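You operate a simulated robot arm through the tools that you are given. There is no shell and no other tool. Be economical: measure what you need, move in short steps, check, and stop when the job is done.

You are at the controls of a simulated robot arm. One attempt, no reset.

JOB
Lock the jack, dust off the pump plate, then prime its middle.
Fine: the jack lever locks the jack; use the yellow pad, the yellow brush marked primer and the open primer tin; pad and brush back. Set down upright: yellow brush. A coat counts when it lies all over at full strength: go over it till it gets no stronger. What is to be rubbed or washed off counts as gone when no trace of it is left.

Only the result counts: the job must be done as asked and must still hold three seconds after the hand-in. Knocking over, shifting, dropping, spilling or breaking anything else fails it.

ROBOT AND FRAMES
A 7-joint arm with a two-finger parallel gripper on a trunk, on a base that drives. Base frame: it is fixed to the floor where the robot stands at the start and does not move with it; the origin is under the middle of the robot, x ahead of it, y to its left, z up. Readings come in mm, degrees, newtons and seconds.
With the tool pointing down near the work surface it reaches from about 300 to 740 mm from the robot's upright axis, wherever it stands. Its first joint turns from -115.0 to 115.0 degrees. Places, roughly: jack lever [500, 100, 800]; primer tin [500, 1250, 750]; pump plate [600, 300, 800]. Payload 3.91 kg.
Tool frame: the origin (TCP) lies between the finger pads and is the grasp point; the fingertips stand 30 mm ahead of it; z points along the fingers, y is the line along which they close. Largest opening 110 mm; finger width 20, thickness 10; the body of the gripper, 48 by 112 mm, starts 55 mm behind the TCP.
Orientation is told as [roll, pitch, yaw] about the base's x, y, z axes, in that order, counted from this pose: with the fingers straight down and closing along the base's y, the tool's x points along the base's -x, its y along +y and its z along -z.

CONTROLS
- The arm moves only by the tool apply_moves. Its argument "moves" is a list of rows, each an object (a shift or turn left out is 0, a gripper value left out holds the last) with "delta_rot": the turn, a rotation vector about the base's x, y, z in degrees, a list of three; "linear": the shift along the base's x, y, z in mm, a list of three; "gripper": the opening, from 0 (shut) to 1 (fully open). In form: [{"delta_rot": [ax, ay, az], "linear": [tx, ty, tz], "gripper": gripper}, ...]. A call has 1 to 20 rows; each row is the pose to reach, as a shift and turn from the pose commanded when the call began. A row lasts 0.2 s, in which the tool goes at most 50 mm and 8.6 degrees; a call with a longer step from one row to the next is refused whole, and so is a gripper value outside its range. Where a pose cannot be reached the arm comes as near as it can. A force on the tool above 40 N (or 10 N above the force at the start of the call, whichever is more), or a blocked arm, ends the call early, and 0.2 s more pass. Each finger travels about 108 mm/s and halts on what it meets, pressing with about 30 N; the grip force reading is that of the motor and also rises with nothing between the fingers. The clock runs only during rows and for 0.2 s after the last one: add rows that repeat a pose to give the fingers time. The reply holds the time, the measured pose of the TCP, the force on the tool along the base axes, the opening and the grip force, in the units named above and with some noise, with the torque about the TCP (base axes, N m) and any sound that the robot's microphone picked up.
- Cameras (640 x 400 px; columns grow to the right, rows downward): "scene" is now at [3.1, 187.3, 1673]; the picture's right is [0.49, -0.87, 0.00], its down [-0.73, -0.40, -0.56] and it looks along [0.49, 0.27, -0.83] (base axes); focal length 284 px, centre (320, 200). "wrist" rides on the gripper at [72, 17, -103] in the tool frame; the picture's right is [-0.23, 0.97, 0.00], its down [-0.76, -0.18, -0.62] and it looks along [-0.61, -0.14, 0.78] (tool axes); focal length 222 px, centre (320, 200). There is no depth. A picture from a camera that has moved, and an enlarged one, comes with that camera's place and axes in the base frame and with its lens.
- get_image(camera): a new picture of that camera. It takes no simulated time.
- lift_body(by): slides the trunk up (or, below 0, down) by that many mm; the arm and the scene camera ride with it, the base frame stays. It gives what a move gives, with no picture.
- roll_base(legs): drives the robot by 1 to 6 legs, each [ahead, turn to the left] in mm and degrees, along the robot's own axes; the way and the turn of a leg run together, so that a leg with both is an arc; at most 1500 mm and 180 degrees a leg. The arm and the cameras ride along, it lands a little off, and it stops where it bumps. It gives what a move gives.
- aim_head(pan, tilt): turns the head with the scene camera to pan (to the left, within 155 degrees either way) and tilt (down, from -29 to 69), counted from straight ahead of the robot. It gives what a move gives.
- zoom(camera, box): a new picture of the part [left, top, right, bottom] of that camera's present view, enlarged. It takes no simulated time.
- finish_job(): hands the job in; it is judged then, once.

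Go step by step. Nothing tells you exact positions but the pictures and the camera data: compare them with the known pose of the tool, close in by small moves and look again before you grip or let go. The budget is 120 turns and 90 pictures, counting those below and the enlarged ones. Unless the task says otherwise, let go and move clear before handing in.

The tools are called as name(argument=value, ...) on one line, values as JSON. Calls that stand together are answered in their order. apply_moves: Moves the arm, as the interface text tells. Its arguments: {"type":"object","properties":{"moves":{"type":"array"}},"required":["moves"]} The other tools are called the same way: lift_body (by) slides the trunk up or down; roll_base (legs) drives the base; aim_head (pan, tilt) turns the head that bears the scene camera; get_image (camera) takes a picture; zoom (camera, box) takes an enlarged picture of a part of a camera's view; finish_job () hands the job in.

At the start:

```text
t: 0.0
tcp_pos: [458.2, 194.5, 1151.5]
tcp_rot: [0.0, 0.1, 0.5]
ft_force: [-0.1, 0.2, 0.3]
ft_torque: [-0.01, -0.02, 0.04]
finger_gap: 110.0
finger_force: 0.1
trunk travel left (down, up): [-800.0, 190.0]
robot x, y, heading: [-1.3, 5.9, 0.2]
head pan, tilt: [29.0, 56.2]
```

scene: 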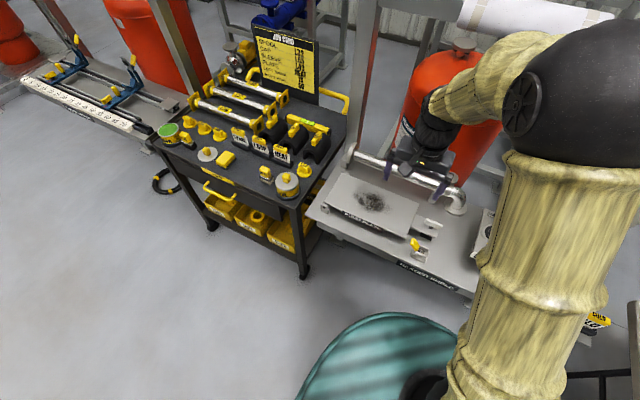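
wrist: 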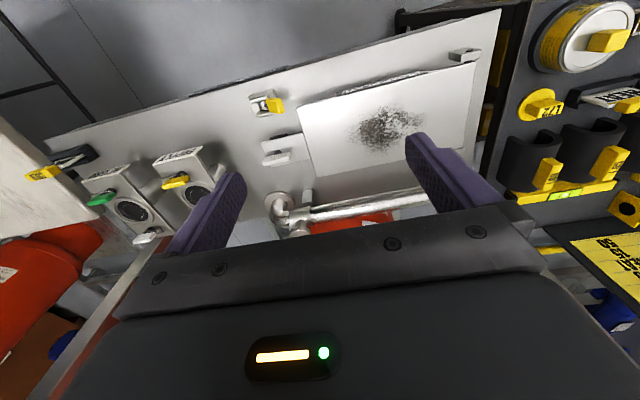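

I see a bench with the pump plate and a dark dusty patch, and a cart at left carrying tools and tins. I'll look closer before moving anything.

zoom(camera="scene", box=[140, 60, 360, 200])

zoom(camera="scene", box=[300, 140, 500, 300])

zoom(camera="wrist", box=[0, 60, 320, 260])

zoom(camera="wrist", box=[400, 0, 640, 220])

```text
2.86 times, centred on (250, 130) of scene
camera zoom: at [3.1, 187.3, 1673.0], right [0.49, -0.87, 0.0], down [-0.73, -0.4, -0.56], along [0.49, 0.27, -0.83], focal length 811 px, centre (520, 400)
```

zoom: 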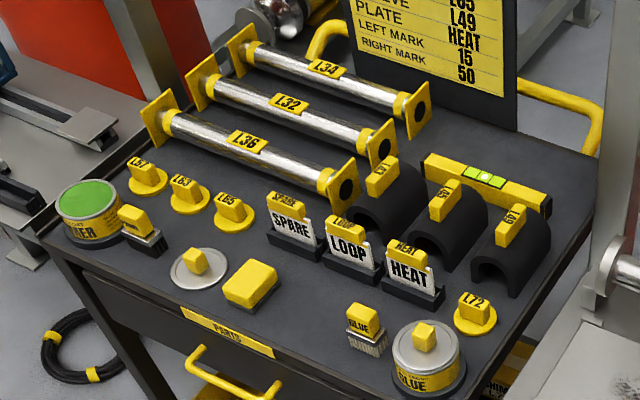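

```text
2.50 times, centred on (400, 220) of scene
camera zoom: at [3.1, 187.3, 1673.0], right [0.49, -0.87, 0.0], down [-0.73, -0.4, -0.56], along [0.49, 0.27, -0.83], focal length 709 px, centre (120, 150)
```

zoom: 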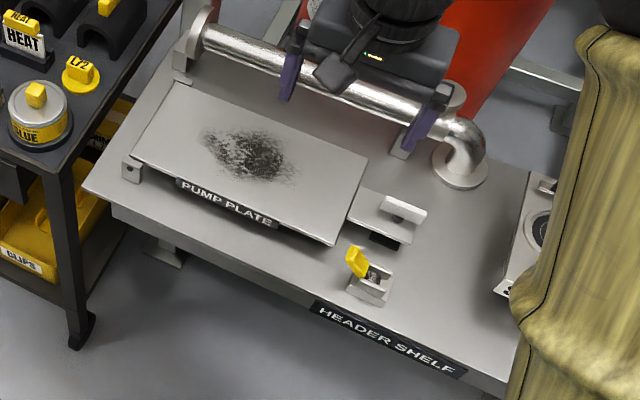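

```text
2.00 times, centred on (160, 160) of wrist
camera zoom: at [388.4, 211.6, 1254.8], right [0.22, 0.98, 0.0], down [0.76, -0.17, 0.62], along [0.61, -0.14, -0.78], focal length 444 px, centre (640, 280)
```

zoom: 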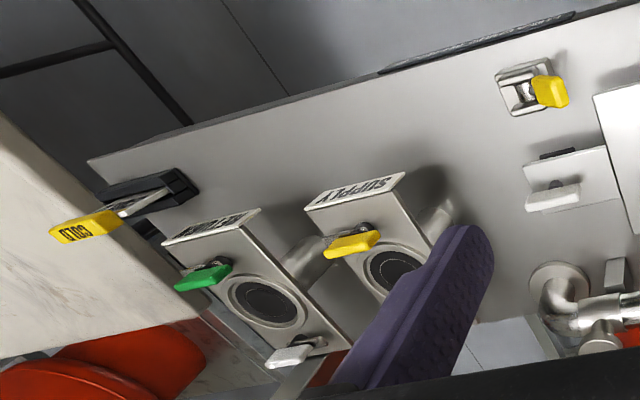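

```text
1.82 times, centred on (520, 110) of wrist
camera zoom: at [388.4, 211.6, 1254.8], right [0.22, 0.98, 0.0], down [0.76, -0.17, 0.62], along [0.61, -0.14, -0.78], focal length 404 px, centre (-44, 364)
```

zoom: 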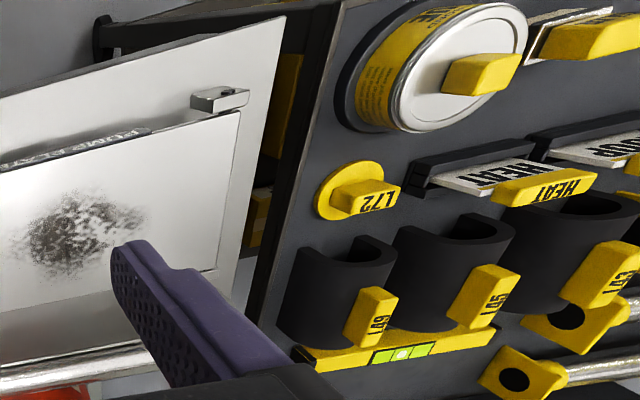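

zoom(camera="scene", box=[390, 200, 470, 250])

zoom(camera="wrist", box=[230, 70, 330, 180])

```text
8.00 times, centred on (430, 225) of scene
camera zoom: at [3.1, 187.3, 1673.0], right [0.49, -0.87, 0.0], down [-0.73, -0.4, -0.56], along [0.49, 0.27, -0.83], focal length 2270 px, centre (-560, 0)
```

zoom: 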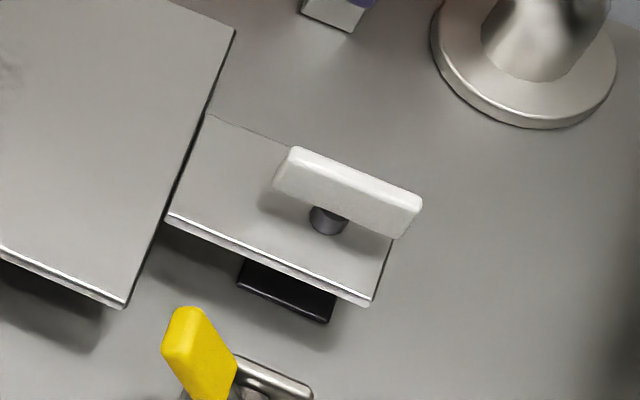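

```text
3.64 times, centred on (280, 125) of wrist
camera zoom: at [388.4, 211.6, 1254.8], right [0.22, 0.98, 0.0], down [0.76, -0.17, 0.62], along [0.61, -0.14, -0.78], focal length 808 px, centre (466, 473)
```

zoom: 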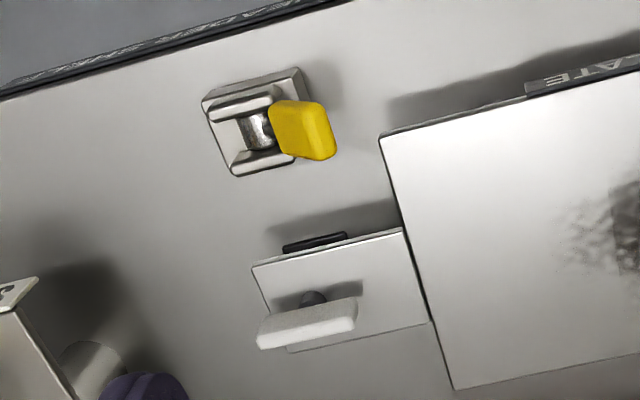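

The yellow lever sits near [500, 107, 830] on a small two-rail bracket. I'll move nearer for a close look.

apply_moves(moves=[{"linear": [-15, -20, -40], "gripper": 0.3}, {"linear": [-30, -40, -80]}, {"linear": [-45, -60, -120]}, {"linear": [-58, -65, -150]}, {"linear": [-58, -65, -150]}])

get_image(camera="wrist")

aim_head(pan=0, tilt=60)

get_image(camera="scene")

```text
t: 1.2
tcp_pos: [400.3, 127.8, 1000.9]
tcp_rot: [0.0, -0.1, 0.4]
ft_force: [0.1, 0.2, -0.6]
ft_torque: [0.01, 0.01, 0.01]
finger_gap: 33.0
finger_force: 0.0
trunk travel left (down, up): [-800.0, 190.0]
robot x, y, heading: [0.5, 1.4, -0.1]
head pan, tilt: [29.0, 56.2]
```

```text
81 pictures are left
camera wrist: at [329.3, 145.1, 1104.4], right [0.22, 0.98, 0.0], down [0.76, -0.17, 0.62], along [0.61, -0.14, -0.78], focal length 222 px, centre (320, 200)
```

wrist: 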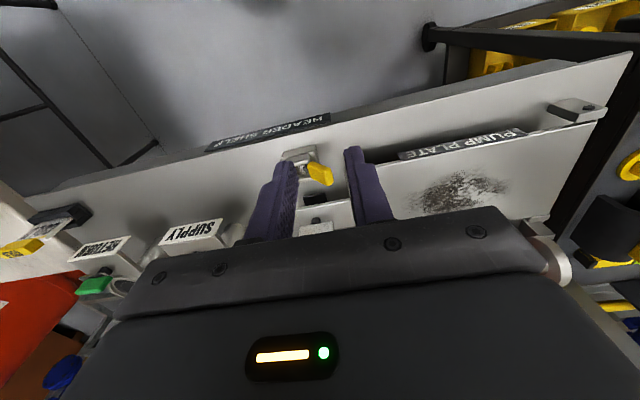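

```text
t: 2.1
tcp_pos: [400.9, 128.7, 1000.5]
tcp_rot: [0.0, 0.1, 0.5]
ft_force: [-0.6, 0.4, 0.3]
ft_torque: [0.0, 0.0, 0.04]
finger_gap: 33.1
finger_force: 0.1
trunk travel left (down, up): [-800.0, 190.0]
robot x, y, heading: [0.8, -0.1, -0.1]
head pan, tilt: [0.0, 60.0]
```

```text
80 pictures are left
camera scene: at [7.8, 153.0, 1668.5], right [0.0, -1.0, 0.0], down [-0.87, 0.0, -0.5], along [0.5, 0.0, -0.87], focal length 284 px, centre (320, 200)
```

scene: 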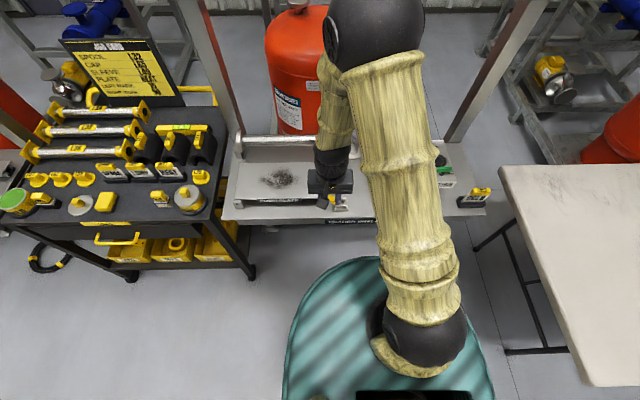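

zoom(camera="wrist", box=[250, 120, 360, 240])

zoom(camera="scene", box=[220, 130, 380, 230])

```text
3.33 times, centred on (305, 180) of wrist
camera zoom: at [329.7, 145.4, 1104.6], right [0.22, 0.98, 0.0], down [0.76, -0.17, 0.62], along [0.61, -0.14, -0.78], focal length 740 px, centre (370, 267)
```

zoom: 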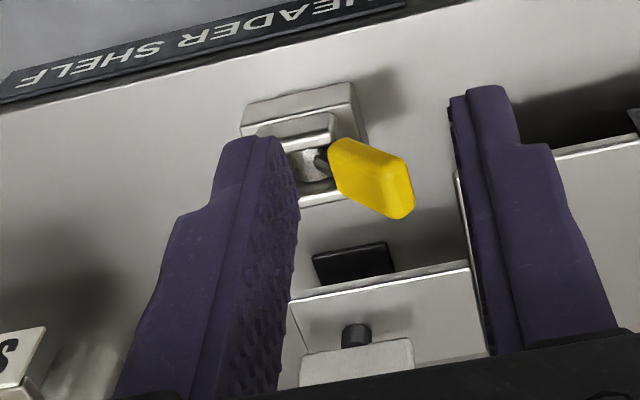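

```text
4.00 times, centred on (300, 180) of scene
camera zoom: at [7.8, 153.0, 1668.5], right [0.0, -1.0, 0.0], down [-0.87, 0.0, -0.5], along [0.5, 0.0, -0.87], focal length 1135 px, centre (400, 280)
```

zoom: 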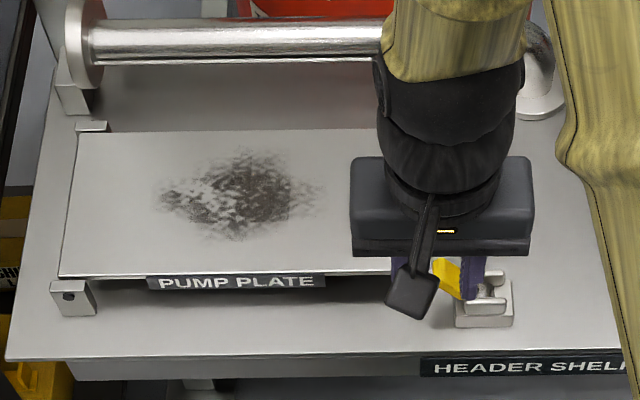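

Lever pivot is about [488, 80, 815] with the tip leaning to +y near [490, 118, 845]. I'll straddle it from above with a moderate opening and check.

apply_moves(moves=[{"linear": [30, -5, -25], "gripper": 0.5}, {"linear": [60, -10, -50]}, {"linear": [88, -15, -80]}, {"linear": [88, -15, -115]}, {"linear": [88, -15, -115]}])

zoom(camera="wrist", box=[200, 100, 440, 250])

zoom(camera="scene", box=[280, 140, 400, 230])

```text
t: 3.3
tcp_pos: [489.0, 115.4, 885.6]
tcp_rot: [0.0, 0.0, 0.5]
ft_force: [-0.4, -0.2, -0.2]
ft_torque: [-0.02, 0.01, -0.04]
finger_gap: 55.1
finger_force: 0.1
trunk travel left (down, up): [-800.0, 190.0]
robot x, y, heading: [-1.3, 1.6, 0.0]
head pan, tilt: [0.0, 60.0]
```

```text
2.67 times, centred on (320, 175) of wrist
camera zoom: at [418.7, 131.7, 988.7], right [0.22, 0.98, 0.0], down [0.76, -0.17, 0.62], along [0.61, -0.14, -0.78], focal length 592 px, centre (320, 267)
```

zoom: 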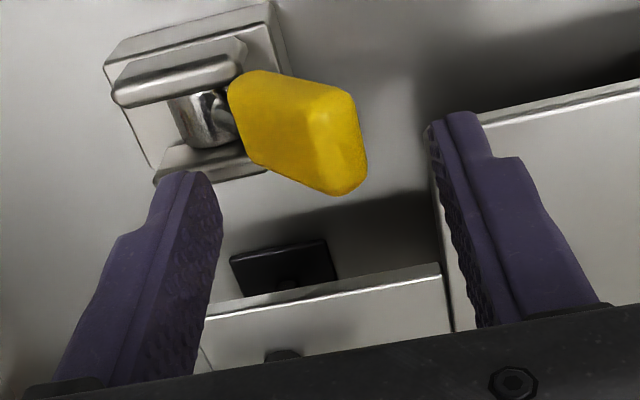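

```text
4.44 times, centred on (340, 185) of scene
camera zoom: at [7.6, 152.7, 1668.5], right [0.0, -1.0, 0.0], down [-0.87, 0.0, -0.5], along [0.5, 0.0, -0.87], focal length 1261 px, centre (231, 267)
```

zoom: 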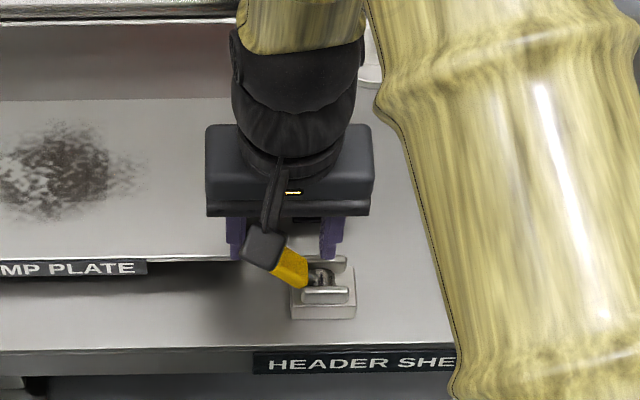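

apply_moves(moves=[{"linear": [-3, 0, -15]}, {"linear": [-3, -10, -15]}, {"linear": [-3, -20, -15]}, {"linear": [-3, -30, -15]}, {"linear": [-3, -40, -15]}, {"linear": [-3, -50, -15]}, {"linear": [-3, -60, -15]}, {"linear": [-3, -60, -15]}])

zoom(camera="wrist", box=[200, 100, 440, 250])

```text
t: 4.4
tcp_pos: [485.1, 95.6, 872.7]
tcp_rot: [0.5, -0.1, 1.1]
ft_force: [-3.1, 16.2, 15.9]
ft_torque: [0.55, 0.15, -0.02]
finger_gap: 63.2
finger_force: 7.7
trunk travel left (down, up): [-800.0, 190.0]
robot x, y, heading: [-0.5, 0.5, 0.2]
head pan, tilt: [0.0, 60.0]
stopped in row 5: the force on the tool passed its limit (the readings are from after the stop); the commanded pose is now the measured one
```

```text
2.67 times, centred on (320, 175) of wrist
camera zoom: at [414.0, 109.7, 976.8], right [0.21, 0.98, 0.01], down [0.76, -0.17, 0.62], along [0.61, -0.12, -0.78], focal length 592 px, centre (320, 267)
```

zoom: 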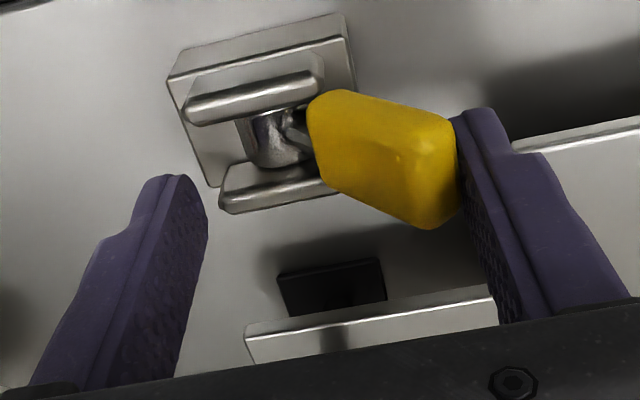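

The push went mostly along the lever, so it needs a pinch from the sides and an arc. I'll back off, rise and turn the gripper by 90°.

apply_moves(moves=[{"linear": [0, 10, 0]}, {"linear": [0, 12, 40]}, {"linear": [0, 12, 70], "delta_rot": [0, 0, 8]}, {"linear": [0, 12, 70], "delta_rot": [0, 0, 16]}, {"linear": [0, 12, 70], "delta_rot": [0, 0, 24]}, {"linear": [0, 12, 70], "delta_rot": [0, 0, 32]}, {"linear": [0, 12, 70], "delta_rot": [0, 0, 40]}, {"linear": [0, 12, 70], "delta_rot": [0, 0, 48]}, {"linear": [0, 12, 70], "delta_rot": [0, 0, 56]}, {"linear": [0, 12, 70], "delta_rot": [0, 0, 64]}, {"linear": [0, 12, 70], "delta_rot": [0, 0, 72]}, {"linear": [0, 12, 70], "delta_rot": [0, 0, 80]}, {"linear": [0, 12, 70], "delta_rot": [0, 0, 88.5]}, {"linear": [0, 12, 70], "delta_rot": [0, 0, 88.5]}])

get_image(camera="wrist")

zoom(camera="scene", box=[260, 140, 400, 240])

```text
t: 7.4
tcp_pos: [486.5, 101.9, 941.8]
tcp_rot: [0.3, 0.0, 89.3]
ft_force: [0.4, -1.1, 0.2]
ft_torque: [-0.03, -0.01, -0.01]
finger_gap: 55.1
finger_force: 0.0
trunk travel left (down, up): [-800.0, 190.0]
robot x, y, heading: [-0.6, 1.2, 0.2]
head pan, tilt: [0.0, 60.0]
```

```text
74 pictures are left
camera wrist: at [470.7, 29.7, 1045.5], right [-0.97, 0.24, 0.01], down [0.19, 0.76, 0.62], along [0.14, 0.61, -0.78], focal length 222 px, centre (320, 200)
```

wrist: 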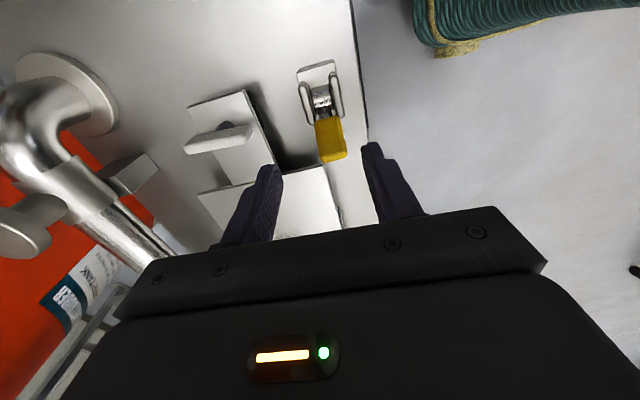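

```text
4.00 times, centred on (330, 190) of scene
camera zoom: at [7.6, 153.0, 1668.5], right [0.0, -1.0, 0.0], down [-0.87, 0.0, -0.5], along [0.5, 0.0, -0.87], focal length 1135 px, centre (280, 240)
```

zoom: 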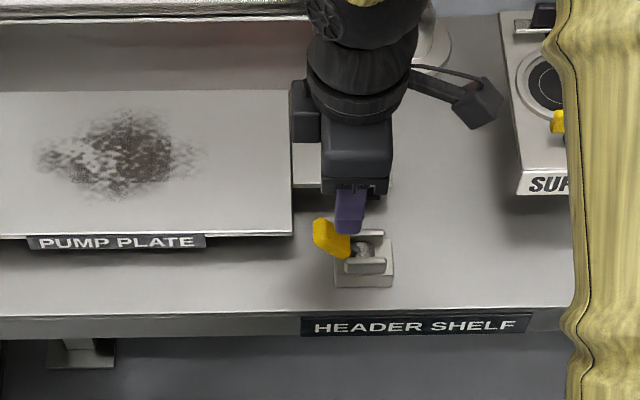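

apply_moves(moves=[{"linear": [-6, 9, -40]}, {"linear": [-6, 11, -80]}, {"linear": [-6, 11, -80], "gripper": 0.2}, {"linear": [-6, 11, -80], "gripper": 0.1}, {"linear": [-6, 11, -80], "gripper": 0.1}, {"linear": [-6, 11, -80], "gripper": 0.1}])

get_image(camera="wrist")

zoom(camera="scene", box=[260, 140, 400, 240])

```text
t: 8.8
tcp_pos: [478.4, 111.8, 861.0]
tcp_rot: [0.5, 0.0, 89.3]
ft_force: [-6.3, -2.0, -12.3]
ft_torque: [0.17, -1.41, 1.11]
finger_gap: 24.3
finger_force: 44.8
trunk travel left (down, up): [-800.0, 190.0]
robot x, y, heading: [0.4, 0.2, 0.1]
head pan, tilt: [0.0, 60.0]
```

```text
72 pictures are left
camera wrist: at [463.1, 39.2, 965.5], right [-0.97, 0.24, 0.01], down [0.19, 0.76, 0.62], along [0.14, 0.61, -0.78], focal length 222 px, centre (320, 200)
```

wrist: 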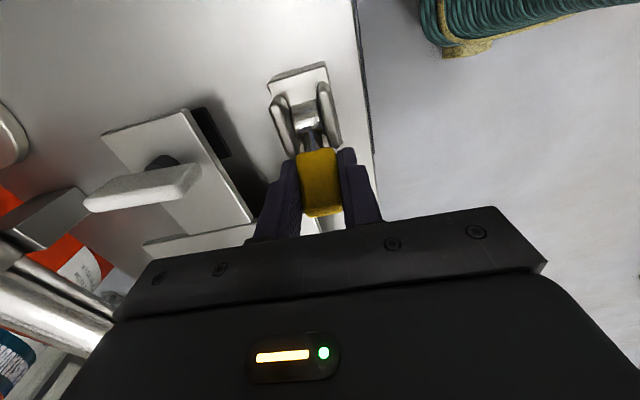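

```text
4.00 times, centred on (330, 190) of scene
camera zoom: at [7.5, 152.9, 1668.3], right [0.0, -1.0, 0.0], down [-0.87, 0.0, -0.5], along [0.5, 0.0, -0.87], focal length 1135 px, centre (280, 240)
```

zoom: 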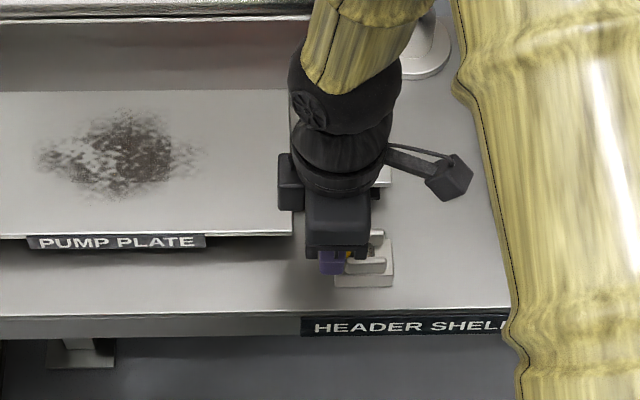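

Lever is pinched (24 mm). I'll test a small arc over toward −y.

apply_moves(moves=[{"linear": [0, -6.2, 4], "delta_rot": [8, 0, 0]}, {"linear": [0, -13, 7.1], "delta_rot": [16, 0, 0]}, {"linear": [0, -13, 7.1], "delta_rot": [16, 0, 0]}])

zoom(camera="wrist", box=[200, 40, 440, 240])

```text
t: 9.6
tcp_pos: [478.4, 98.0, 867.8]
tcp_rot: [0.7, -15.9, 89.2]
ft_force: [-10.9, -1.5, -25.8]
ft_torque: [0.31, -1.5, 0.44]
finger_gap: 24.3
finger_force: 45.0
trunk travel left (down, up): [-800.0, 190.0]
robot x, y, heading: [-0.7, -0.6, 0.3]
head pan, tilt: [0.0, 60.0]
```

```text
2.00 times, centred on (320, 140) of wrist
camera zoom: at [463.4, 0.9, 948.2], right [-0.97, 0.23, 0.07], down [0.19, 0.56, 0.81], along [0.14, 0.8, -0.59], focal length 444 px, centre (320, 320)
```

zoom: 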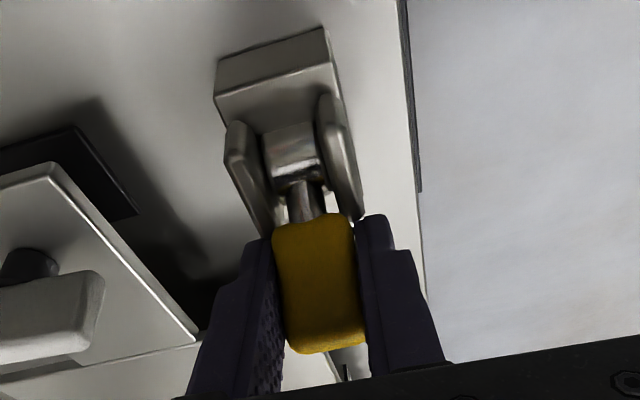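

apply_moves(moves=[{"linear": [1, -6.7, 0.5], "delta_rot": [8, 0, 0]}, {"linear": [1, -13.6, 1], "delta_rot": [16, 0, 0]}, {"linear": [1, -20.6, 0.8], "delta_rot": [24, 0, 0]}, {"linear": [1, -27.5, -1], "delta_rot": [32, 0, 0]}, {"linear": [1, -34.2, -3.5], "delta_rot": [40, 0, 0]}, {"linear": [1, -40.6, -6], "delta_rot": [48, 0, 0]}, {"linear": [1, -40.6, -6], "delta_rot": [48, 0, 0]}])

zoom(camera="wrist", box=[200, 40, 440, 240])

zoom(camera="scene", box=[260, 140, 400, 240])

```text
t: 11.2
tcp_pos: [479.5, 59.6, 865.1]
tcp_rot: [1.5, -64.4, 88.5]
ft_force: [-15.8, -1.3, 14.4]
ft_torque: [0.42, -0.79, 0.34]
finger_gap: 23.7
finger_force: 45.2
trunk travel left (down, up): [-800.0, 190.0]
robot x, y, heading: [1.2, 1.7, -0.1]
head pan, tilt: [0.0, 60.0]
```

```text
2.00 times, centred on (320, 140) of wrist
camera zoom: at [464.0, -64.4, 845.6], right [-0.97, 0.1, 0.22], down [0.19, -0.23, 0.95], along [0.14, 0.97, 0.21], focal length 444 px, centre (320, 320)
```

zoom: 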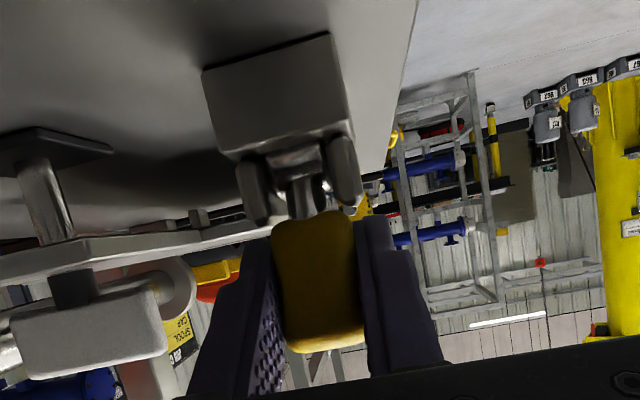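

```text
4.00 times, centred on (330, 190) of scene
camera zoom: at [3.6, 152.5, 1668.6], right [0.0, -1.0, 0.0], down [-0.86, 0.0, -0.5], along [0.5, 0.0, -0.86], focal length 1135 px, centre (280, 240)
```

zoom: 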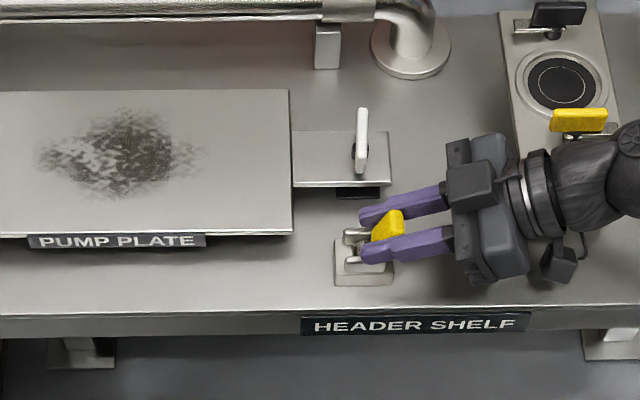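

apply_moves(moves=[{"linear": [0, -6, -3]}, {"linear": [0, -11, -6.5]}, {"linear": [0, -16, -11]}, {"linear": [0, -16, -11]}])

zoom(camera="scene", box=[260, 140, 400, 240])

```text
t: 11.7
tcp_pos: [478.9, 57.8, 862.8]
tcp_rot: [1.4, -65.0, 89.4]
ft_force: [-5.1, 7.0, 9.6]
ft_torque: [0.63, -0.72, 0.19]
finger_gap: 23.9
finger_force: 45.1
trunk travel left (down, up): [-800.0, 190.0]
robot x, y, heading: [-0.6, -2.0, 0.2]
head pan, tilt: [0.0, 60.0]
stopped in row 2: the force on the tool passed its limit (the readings are from after the stop); the commanded pose is now the measured one
```

```text
4.00 times, centred on (330, 190) of scene
camera zoom: at [5.8, 151.5, 1668.3], right [0.0, -1.0, 0.0], down [-0.87, 0.0, -0.5], along [0.5, 0.0, -0.87], focal length 1135 px, centre (280, 240)
```

zoom: 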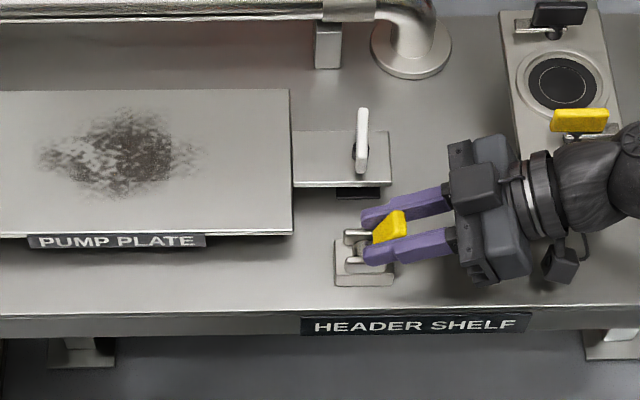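

apply_moves(moves=[{"linear": [0, -3, -1.5], "delta_rot": [4, 0, 0]}, {"linear": [0, -6, -3.5], "delta_rot": [8, 0, 0]}, {"linear": [0, -6, -3.5], "delta_rot": [8, 0, 0]}])

zoom(camera="scene", box=[260, 140, 400, 240])

```text
t: 12.4
tcp_pos: [478.4, 56.6, 862.2]
tcp_rot: [0.1, -72.1, 90.4]
ft_force: [36.5, 20.2, -35.0]
ft_torque: [0.5, 1.21, 1.41]
finger_gap: 23.7
finger_force: 45.0
trunk travel left (down, up): [-800.0, 190.0]
robot x, y, heading: [3.8, 0.9, 0.1]
head pan, tilt: [0.0, 60.0]
stopped in row 3: the force on the tool passed its limit (the readings are from after the stop); the commanded pose is now the measured one
```

```text
4.00 times, centred on (330, 190) of scene
camera zoom: at [-0.2, 156.9, 1668.3], right [0.01, -1.0, 0.0], down [-0.86, -0.01, -0.5], along [0.5, 0.0, -0.86], focal length 1135 px, centre (280, 240)
```

zoom: 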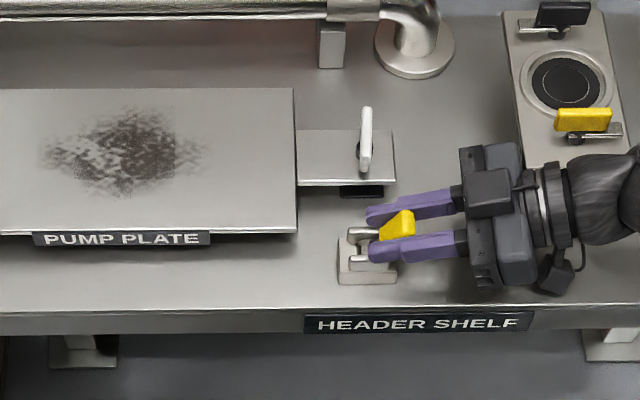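

The lever meets its stop about as far to −y as it began to +y, so I take it as locked. I'll let go and lift away while turning the tool back upright.

apply_moves(moves=[{"linear": [0, 0, 0], "gripper": 0.5}, {"linear": [0, 0, 0], "gripper": 0.5}, {"linear": [0, -15, 25]}, {"linear": [0, -15, 60]}, {"linear": [0, -15, 90], "delta_rot": [-8, 0, 0]}, {"linear": [0, -15, 110], "delta_rot": [-16, 0, 0]}, {"linear": [0, -15, 130], "delta_rot": [-24, 0, 0]}, {"linear": [0, -15, 130], "delta_rot": [-32, 0, 0]}, {"linear": [0, -15, 130], "delta_rot": [-40, 0, 0]}, {"linear": [0, -15, 130], "delta_rot": [-48, 0, 0]}, {"linear": [0, -15, 130], "delta_rot": [-56, 0, 0]}, {"linear": [0, -15, 130], "delta_rot": [-64, 0, 0]}, {"linear": [0, -15, 130], "delta_rot": [-72, 0, 0]}, {"linear": [0, -15, 130], "delta_rot": [-72, 0, 0]}])

get_image(camera="wrist")

zoom(camera="scene", box=[220, 120, 400, 240])

```text
t: 13.1
tcp_pos: [474.9, 56.8, 865.0]
tcp_rot: [5.5, -72.4, 86.4]
ft_force: [3.9, 16.8, -6.4]
ft_torque: [0.24, 0.38, 1.12]
finger_gap: 54.8
finger_force: 0.0
trunk travel left (down, up): [-800.0, 190.0]
robot x, y, heading: [-0.8, 0.4, 0.4]
head pan, tilt: [0.0, 60.0]
stopped in row 3: the force on the tool passed its limit (the readings are from after the stop); the commanded pose is now the measured one
```

```text
65 pictures are left
camera wrist: at [462.4, -64.5, 827.0], right [-0.97, 0.04, 0.24], down [0.21, -0.36, 0.91], along [0.12, 0.93, 0.34], focal length 222 px, centre (320, 200)
```

wrist: 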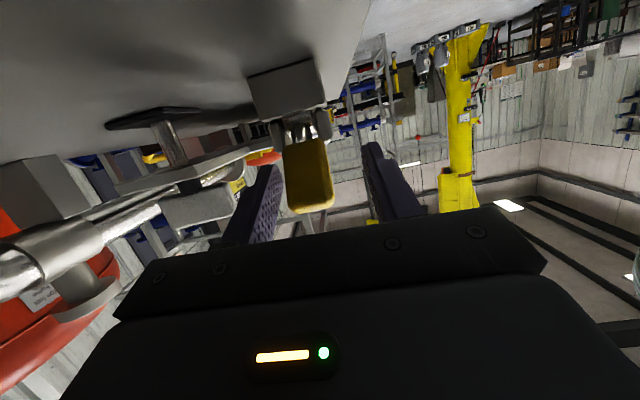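

```text
3.33 times, centred on (310, 180) of scene
camera zoom: at [8.1, 153.2, 1668.0], right [0.01, -1.0, 0.0], down [-0.87, -0.01, -0.5], along [0.5, 0.0, -0.87], focal length 946 px, centre (353, 267)
```

zoom: 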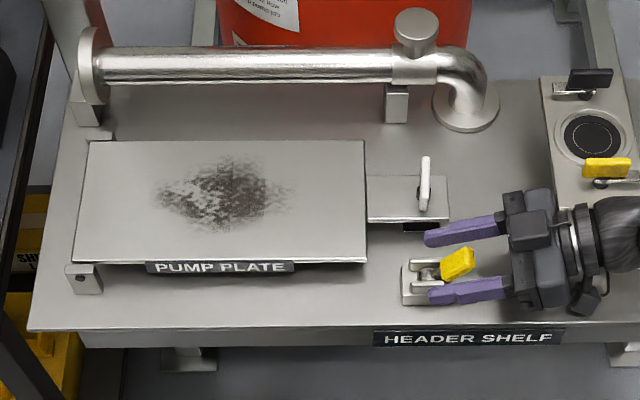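

apply_moves(moves=[{"linear": [0, 2, 8]}, {"linear": [0, 2, 20]}, {"linear": [0, 2, 35]}, {"linear": [0, 2, 35]}])

zoom(camera="scene", box=[300, 140, 460, 240])

```text
t: 13.6
tcp_pos: [471.2, 59.4, 874.4]
tcp_rot: [6.0, -72.5, 86.1]
ft_force: [0.0, 8.2, -3.8]
ft_torque: [0.23, 0.15, 0.4]
finger_gap: 55.0
finger_force: 0.1
trunk travel left (down, up): [-800.0, 190.0]
robot x, y, heading: [0.2, 2.9, 0.6]
head pan, tilt: [0.0, 60.0]
stopped in row 2: the force on the tool passed its limit (the readings are from after the stop); the commanded pose is now the measured one
```

```text
4.00 times, centred on (380, 190) of scene
camera zoom: at [6.3, 153.5, 1668.6], right [0.01, -1.0, 0.0], down [-0.87, -0.01, -0.5], along [0.5, 0.0, -0.87], focal length 1135 px, centre (80, 240)
```

zoom: 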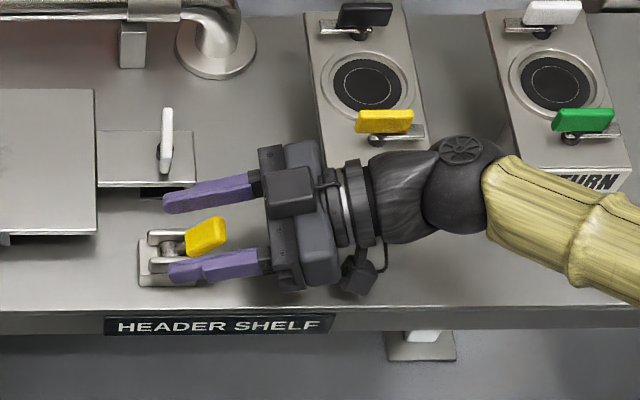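

Something resists the retreat; I'll look at the arm near the supply valve before moving more.

aim_head(pan=-22, tilt=52)

get_image(camera="scene")

```text
t: 14.5
tcp_pos: [471.7, 57.6, 874.0]
tcp_rot: [5.9, -72.3, 86.1]
ft_force: [-2.9, 14.8, -4.0]
ft_torque: [0.25, 0.18, 0.42]
finger_gap: 54.9
finger_force: 0.0
trunk travel left (down, up): [-800.0, 190.0]
robot x, y, heading: [-0.5, 1.6, 0.6]
head pan, tilt: [-22.0, 52.0]
```

```text
62 pictures are left
camera scene: at [9.6, 126.9, 1678.2], right [-0.37, -0.93, 0.0], down [-0.73, 0.29, -0.62], along [0.57, -0.23, -0.79], focal length 284 px, centre (320, 200)
```

scene: 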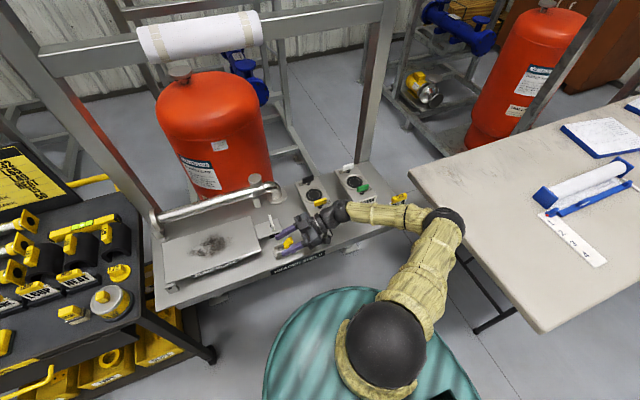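

zoom(camera="scene", box=[260, 150, 480, 280])

```text
2.91 times, centred on (370, 215) of scene
camera zoom: at [9.6, 126.9, 1678.2], right [-0.37, -0.93, 0.0], down [-0.73, 0.29, -0.62], along [0.57, -0.23, -0.79], focal length 825 px, centre (174, 156)
```

zoom: 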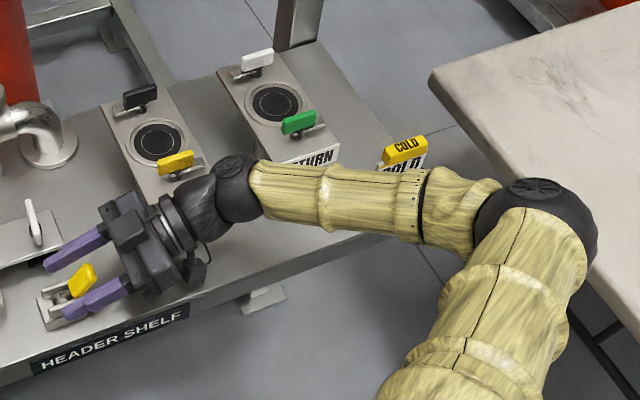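

zoom(camera="wrist", box=[200, 60, 440, 240])

zoom(camera="scene", box=[265, 200, 355, 265])

```text
2.22 times, centred on (320, 150) of wrist
camera zoom: at [459.7, -61.7, 837.2], right [-0.97, 0.04, 0.25], down [0.22, -0.36, 0.91], along [0.12, 0.93, 0.34], focal length 494 px, centre (320, 311)
```

zoom: 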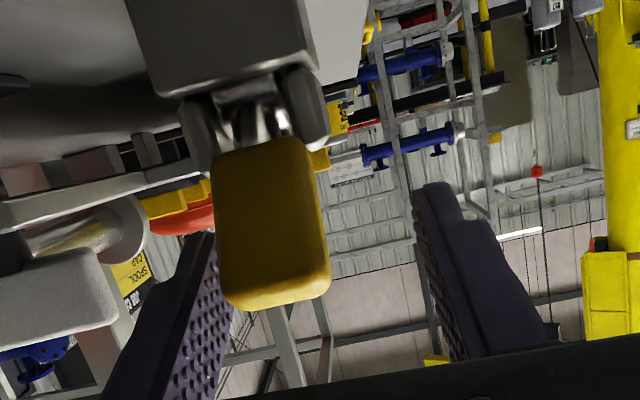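

```text
6.15 times, centred on (310, 232) of scene
camera zoom: at [9.6, 126.9, 1678.2], right [-0.37, -0.93, 0.0], down [-0.73, 0.29, -0.62], along [0.57, -0.23, -0.79], focal length 1746 px, centre (382, 0)
```

zoom: 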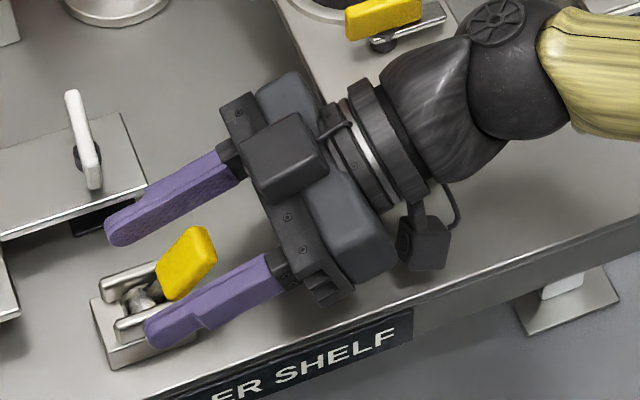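

The resisting force points to +y, which suggests the wrist touches the supply lever side behind it. I'll ease forward (+y) first and watch the force.

apply_moves(moves=[{"linear": [0, 4, 0]}, {"linear": [0, 8, 0]}, {"linear": [0, 12, 0]}, {"linear": [0, 12, 0]}])

zoom(camera="scene", box=[265, 180, 375, 265])

```text
t: 15.5
tcp_pos: [473.9, 70.5, 875.4]
tcp_rot: [5.8, -72.4, 86.2]
ft_force: [0.3, 0.0, 0.1]
ft_torque: [-0.02, 0.0, -0.01]
finger_gap: 55.2
finger_force: 0.1
trunk travel left (down, up): [-800.0, 190.0]
robot x, y, heading: [-1.4, 3.2, 0.4]
head pan, tilt: [-22.0, 52.0]
```

```text
4.71 times, centred on (320, 222) of scene
camera zoom: at [9.5, 124.7, 1678.4], right [-0.37, -0.93, 0.0], down [-0.73, 0.29, -0.62], along [0.57, -0.23, -0.79], focal length 1335 px, centre (320, 94)
```

zoom: 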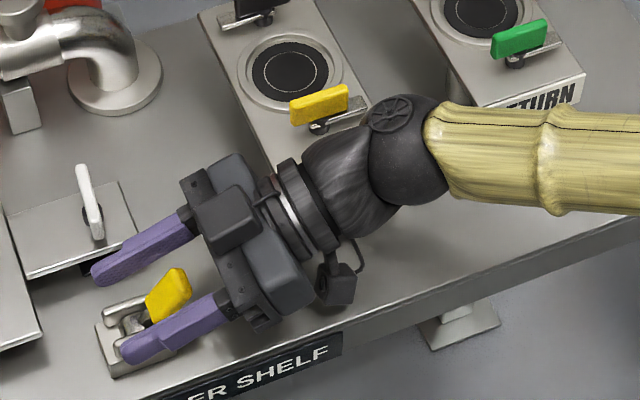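

Contact is gone. Now up, clear of the lever, then turn upright well above.

apply_moves(moves=[{"linear": [0, 4, 10]}, {"linear": [0, 6, 25]}, {"linear": [-2, 8, 45]}, {"linear": [-10, 10, 80]}, {"linear": [-20, 10, 120]}, {"linear": [-20, 10, 120]}])

zoom(camera="scene", box=[245, 150, 395, 265])

```text
t: 16.9
tcp_pos: [452.8, 78.1, 994.0]
tcp_rot: [6.0, -72.5, 86.0]
ft_force: [0.5, 0.2, -0.7]
ft_torque: [0.0, -0.01, -0.01]
finger_gap: 55.2
finger_force: 0.1
trunk travel left (down, up): [-800.0, 190.0]
robot x, y, heading: [-1.5, 2.0, 0.4]
head pan, tilt: [-22.0, 52.0]
```

```text
3.48 times, centred on (320, 208) of scene
camera zoom: at [9.8, 124.7, 1678.4], right [-0.37, -0.93, 0.0], down [-0.73, 0.29, -0.62], along [0.57, -0.23, -0.79], focal length 987 px, centre (320, 174)
```

zoom: 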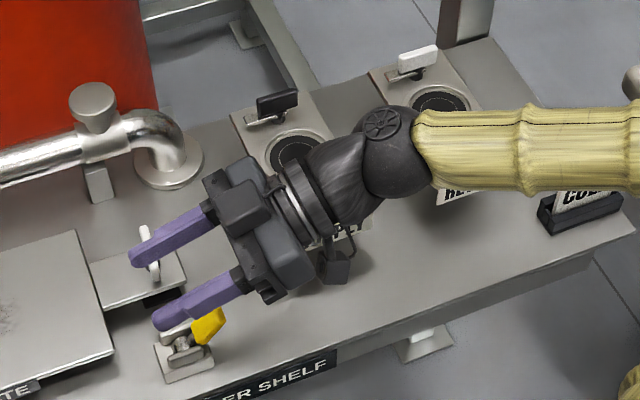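

apply_moves(moves=[{"delta_rot": [-8, 0, 0]}, {"delta_rot": [-16, 0, 0]}, {"delta_rot": [-24, 0, 0]}, {"delta_rot": [-32, 0, 0]}, {"delta_rot": [-40, 0, 0]}, {"delta_rot": [-48, 0, 0]}, {"delta_rot": [-56, 0, 0]}, {"delta_rot": [-64, 0, 0]}, {"delta_rot": [-72, 0, 0]}, {"delta_rot": [-72, 0, 0]}])

get_image(camera="wrist")

```text
t: 19.1
tcp_pos: [452.9, 77.5, 996.5]
tcp_rot: [2.1, -0.4, 88.9]
ft_force: [-1.1, 0.6, -0.3]
ft_torque: [0.01, -0.03, -0.02]
finger_gap: 55.1
finger_force: 0.1
trunk travel left (down, up): [-800.0, 190.0]
robot x, y, heading: [-1.8, 2.0, 0.5]
head pan, tilt: [-22.0, 52.0]
```

```text
56 pictures are left
camera wrist: at [440.3, 5.8, 1099.0], right [-0.97, 0.25, 0.04], down [0.22, 0.75, 0.62], along [0.13, 0.61, -0.78], focal length 222 px, centre (320, 200)
```

wrist: 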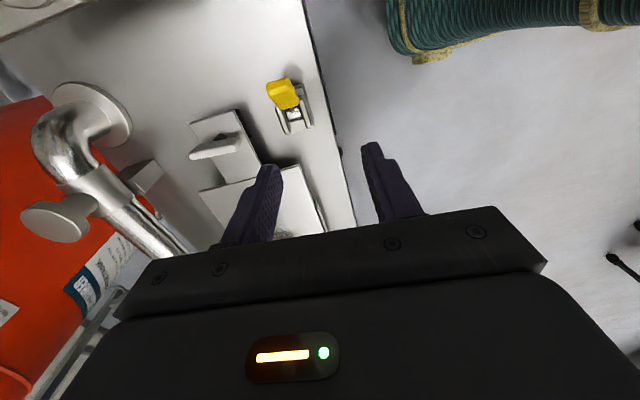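

I'll pinch the lever again from above, with the wrist far from the valve, to make sure it is at its end stop.

apply_moves(moves=[{"linear": [13, -10, -40], "delta_rot": [0, -2, 1]}, {"linear": [26, -21, -80], "delta_rot": [0, -2, 1]}, {"linear": [26, -21, -128], "delta_rot": [0, -2, 1]}, {"linear": [26, -21, -128], "delta_rot": [0, -2, 1], "gripper": 0.3}, {"linear": [26, -21, -128], "delta_rot": [0, -2, 1], "gripper": 0.15}, {"linear": [26, -21, -128], "delta_rot": [0, -2, 1], "gripper": 0.15}, {"linear": [26, -21, -128], "delta_rot": [0, -2, 1], "gripper": 0.15}])

get_image(camera="wrist")

```text
t: 20.7
tcp_pos: [479.5, 58.7, 867.2]
tcp_rot: [-0.1, -0.6, 89.9]
ft_force: [12.1, 0.8, 6.7]
ft_torque: [0.24, 0.61, 1.06]
finger_gap: 23.9
finger_force: 45.3
trunk travel left (down, up): [-800.0, 190.0]
robot x, y, heading: [1.1, 3.9, 0.4]
head pan, tilt: [-22.0, 52.0]
```

```text
55 pictures are left
camera wrist: at [464.3, -14.4, 970.3], right [-0.97, 0.23, 0.0], down [0.18, 0.76, 0.63], along [0.14, 0.61, -0.78], focal length 222 px, centre (320, 200)
```

wrist: 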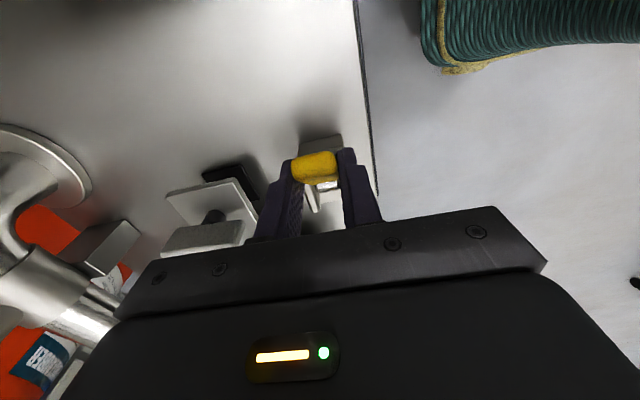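

apply_moves(moves=[{"linear": [0, -3.4, -1.6], "delta_rot": [4, 0, 0]}, {"linear": [0, -6.5, -3.4], "delta_rot": [8, 0, 0]}, {"linear": [0, -9.4, -5.5], "delta_rot": [12, 0, 0]}, {"linear": [0, -12, -8], "delta_rot": [16, 0, 0]}, {"linear": [0, -12, -8], "delta_rot": [16, 0, 0]}])

zoom(camera="scene", box=[225, 200, 345, 290])

```text
t: 21.9
tcp_pos: [479.2, 46.7, 857.7]
tcp_rot: [0.3, -16.5, 89.7]
ft_force: [12.6, 2.1, 1.4]
ft_torque: [0.2, 0.66, 0.57]
finger_gap: 24.1
finger_force: 44.9
trunk travel left (down, up): [-800.0, 190.0]
robot x, y, heading: [-0.4, -1.2, 0.4]
head pan, tilt: [-22.0, 52.0]
```

```text
4.44 times, centred on (285, 245) of scene
camera zoom: at [11.5, 125.0, 1678.3], right [-0.37, -0.93, 0.0], down [-0.73, 0.29, -0.61], along [0.57, -0.23, -0.79], focal length 1261 px, centre (476, 0)
```

zoom: 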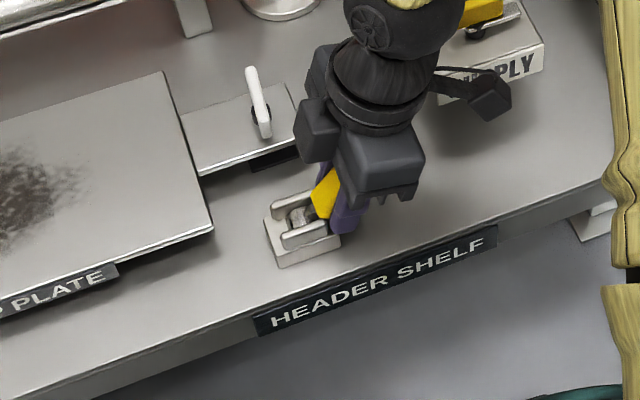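

It moved on freely, so the earlier block was the wrist touching. I continue the arc until it truly stops.

apply_moves(moves=[{"linear": [0, -3.1, -2.4], "delta_rot": [4, 0, 0]}, {"linear": [0, -6, -5], "delta_rot": [8, 0, 0]}, {"linear": [0, -8.4, -7.8], "delta_rot": [12, 0, 0]}, {"linear": [0, -10.6, -10.7], "delta_rot": [16, 0, 0]}, {"linear": [0, -12.5, -13.8], "delta_rot": [20, 0, 0]}, {"linear": [0, -14.3, -17], "delta_rot": [24, 0, 0]}, {"linear": [0, -14.3, -17], "delta_rot": [24, 0, 0]}])

zoom(camera="scene", box=[245, 200, 345, 280])

```text
t: 23.6
tcp_pos: [478.6, 36.7, 845.3]
tcp_rot: [-0.5, -40.9, 91.0]
ft_force: [-3.2, 9.4, 11.1]
ft_torque: [-1.4, -0.8, 0.23]
finger_gap: 16.5
finger_force: 0.1
trunk travel left (down, up): [-800.0, 190.0]
robot x, y, heading: [3.0, 1.4, 0.5]
head pan, tilt: [-22.0, 52.0]
stopped in row 7: the force on the tool passed its limit (the readings are from after the stop); the commanded pose is now the measured one
```

```text
5.00 times, centred on (295, 240) of scene
camera zoom: at [7.7, 125.1, 1678.2], right [-0.37, -0.93, 0.0], down [-0.73, 0.29, -0.62], along [0.57, -0.23, -0.79], focal length 1418 px, centre (445, 0)
```

zoom: 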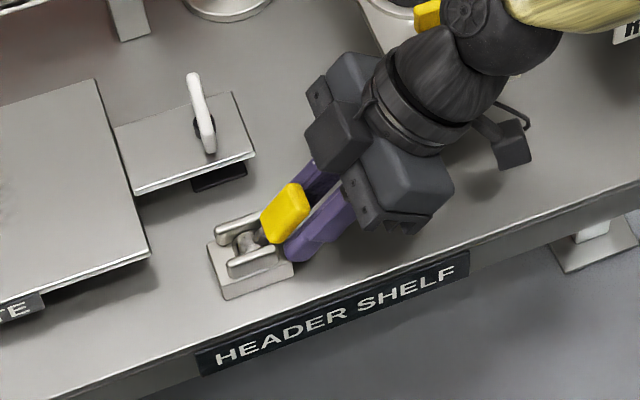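

apply_moves(moves=[{"gripper": 0.5}, {"gripper": 0.5}, {"linear": [0, -3, 15]}, {"linear": [0, -6, 50]}, {"linear": [0, -6, 90], "delta_rot": [-8, 0, 0]}, {"linear": [0, -6, 120], "delta_rot": [-16, 0, 0]}, {"linear": [0, -6, 130], "delta_rot": [-24, 0, 0]}, {"linear": [0, -6, 130], "delta_rot": [-32, 0, 0]}, {"linear": [0, -6, 130], "delta_rot": [-40, 0, 0]}, {"linear": [0, -6, 130], "delta_rot": [-40, 0, 0]}])

zoom(camera="wrist", box=[200, 20, 360, 160])

zoom(camera="scene", box=[235, 180, 345, 280])

```text
t: 25.8
tcp_pos: [479.7, 27.0, 973.4]
tcp_rot: [0.1, -0.7, 90.4]
ft_force: [-0.4, 0.8, 0.6]
ft_torque: [0.02, 0.0, 0.0]
finger_gap: 55.0
finger_force: 0.1
trunk travel left (down, up): [-800.0, 190.0]
robot x, y, heading: [-0.2, 1.1, 0.2]
head pan, tilt: [-22.0, 52.0]
```

```text
2.86 times, centred on (280, 90) of wrist
camera zoom: at [464.6, -46.3, 1076.6], right [-0.98, 0.22, 0.0], down [0.17, 0.75, 0.63], along [0.14, 0.62, -0.77], focal length 635 px, centre (434, 514)
```

zoom: 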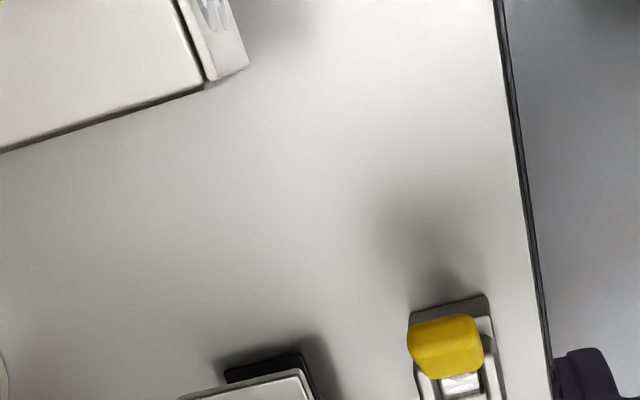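

```text
4.00 times, centred on (290, 230) of scene
camera zoom: at [9.4, 124.0, 1678.5], right [-0.37, -0.93, 0.0], down [-0.73, 0.29, -0.62], along [0.57, -0.23, -0.79], focal length 1135 px, centre (440, 80)
```

zoom: 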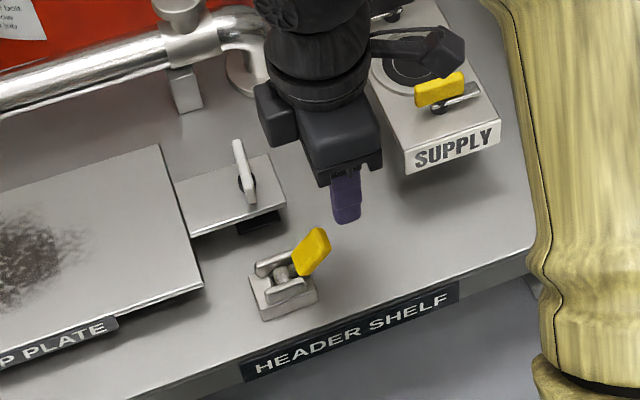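

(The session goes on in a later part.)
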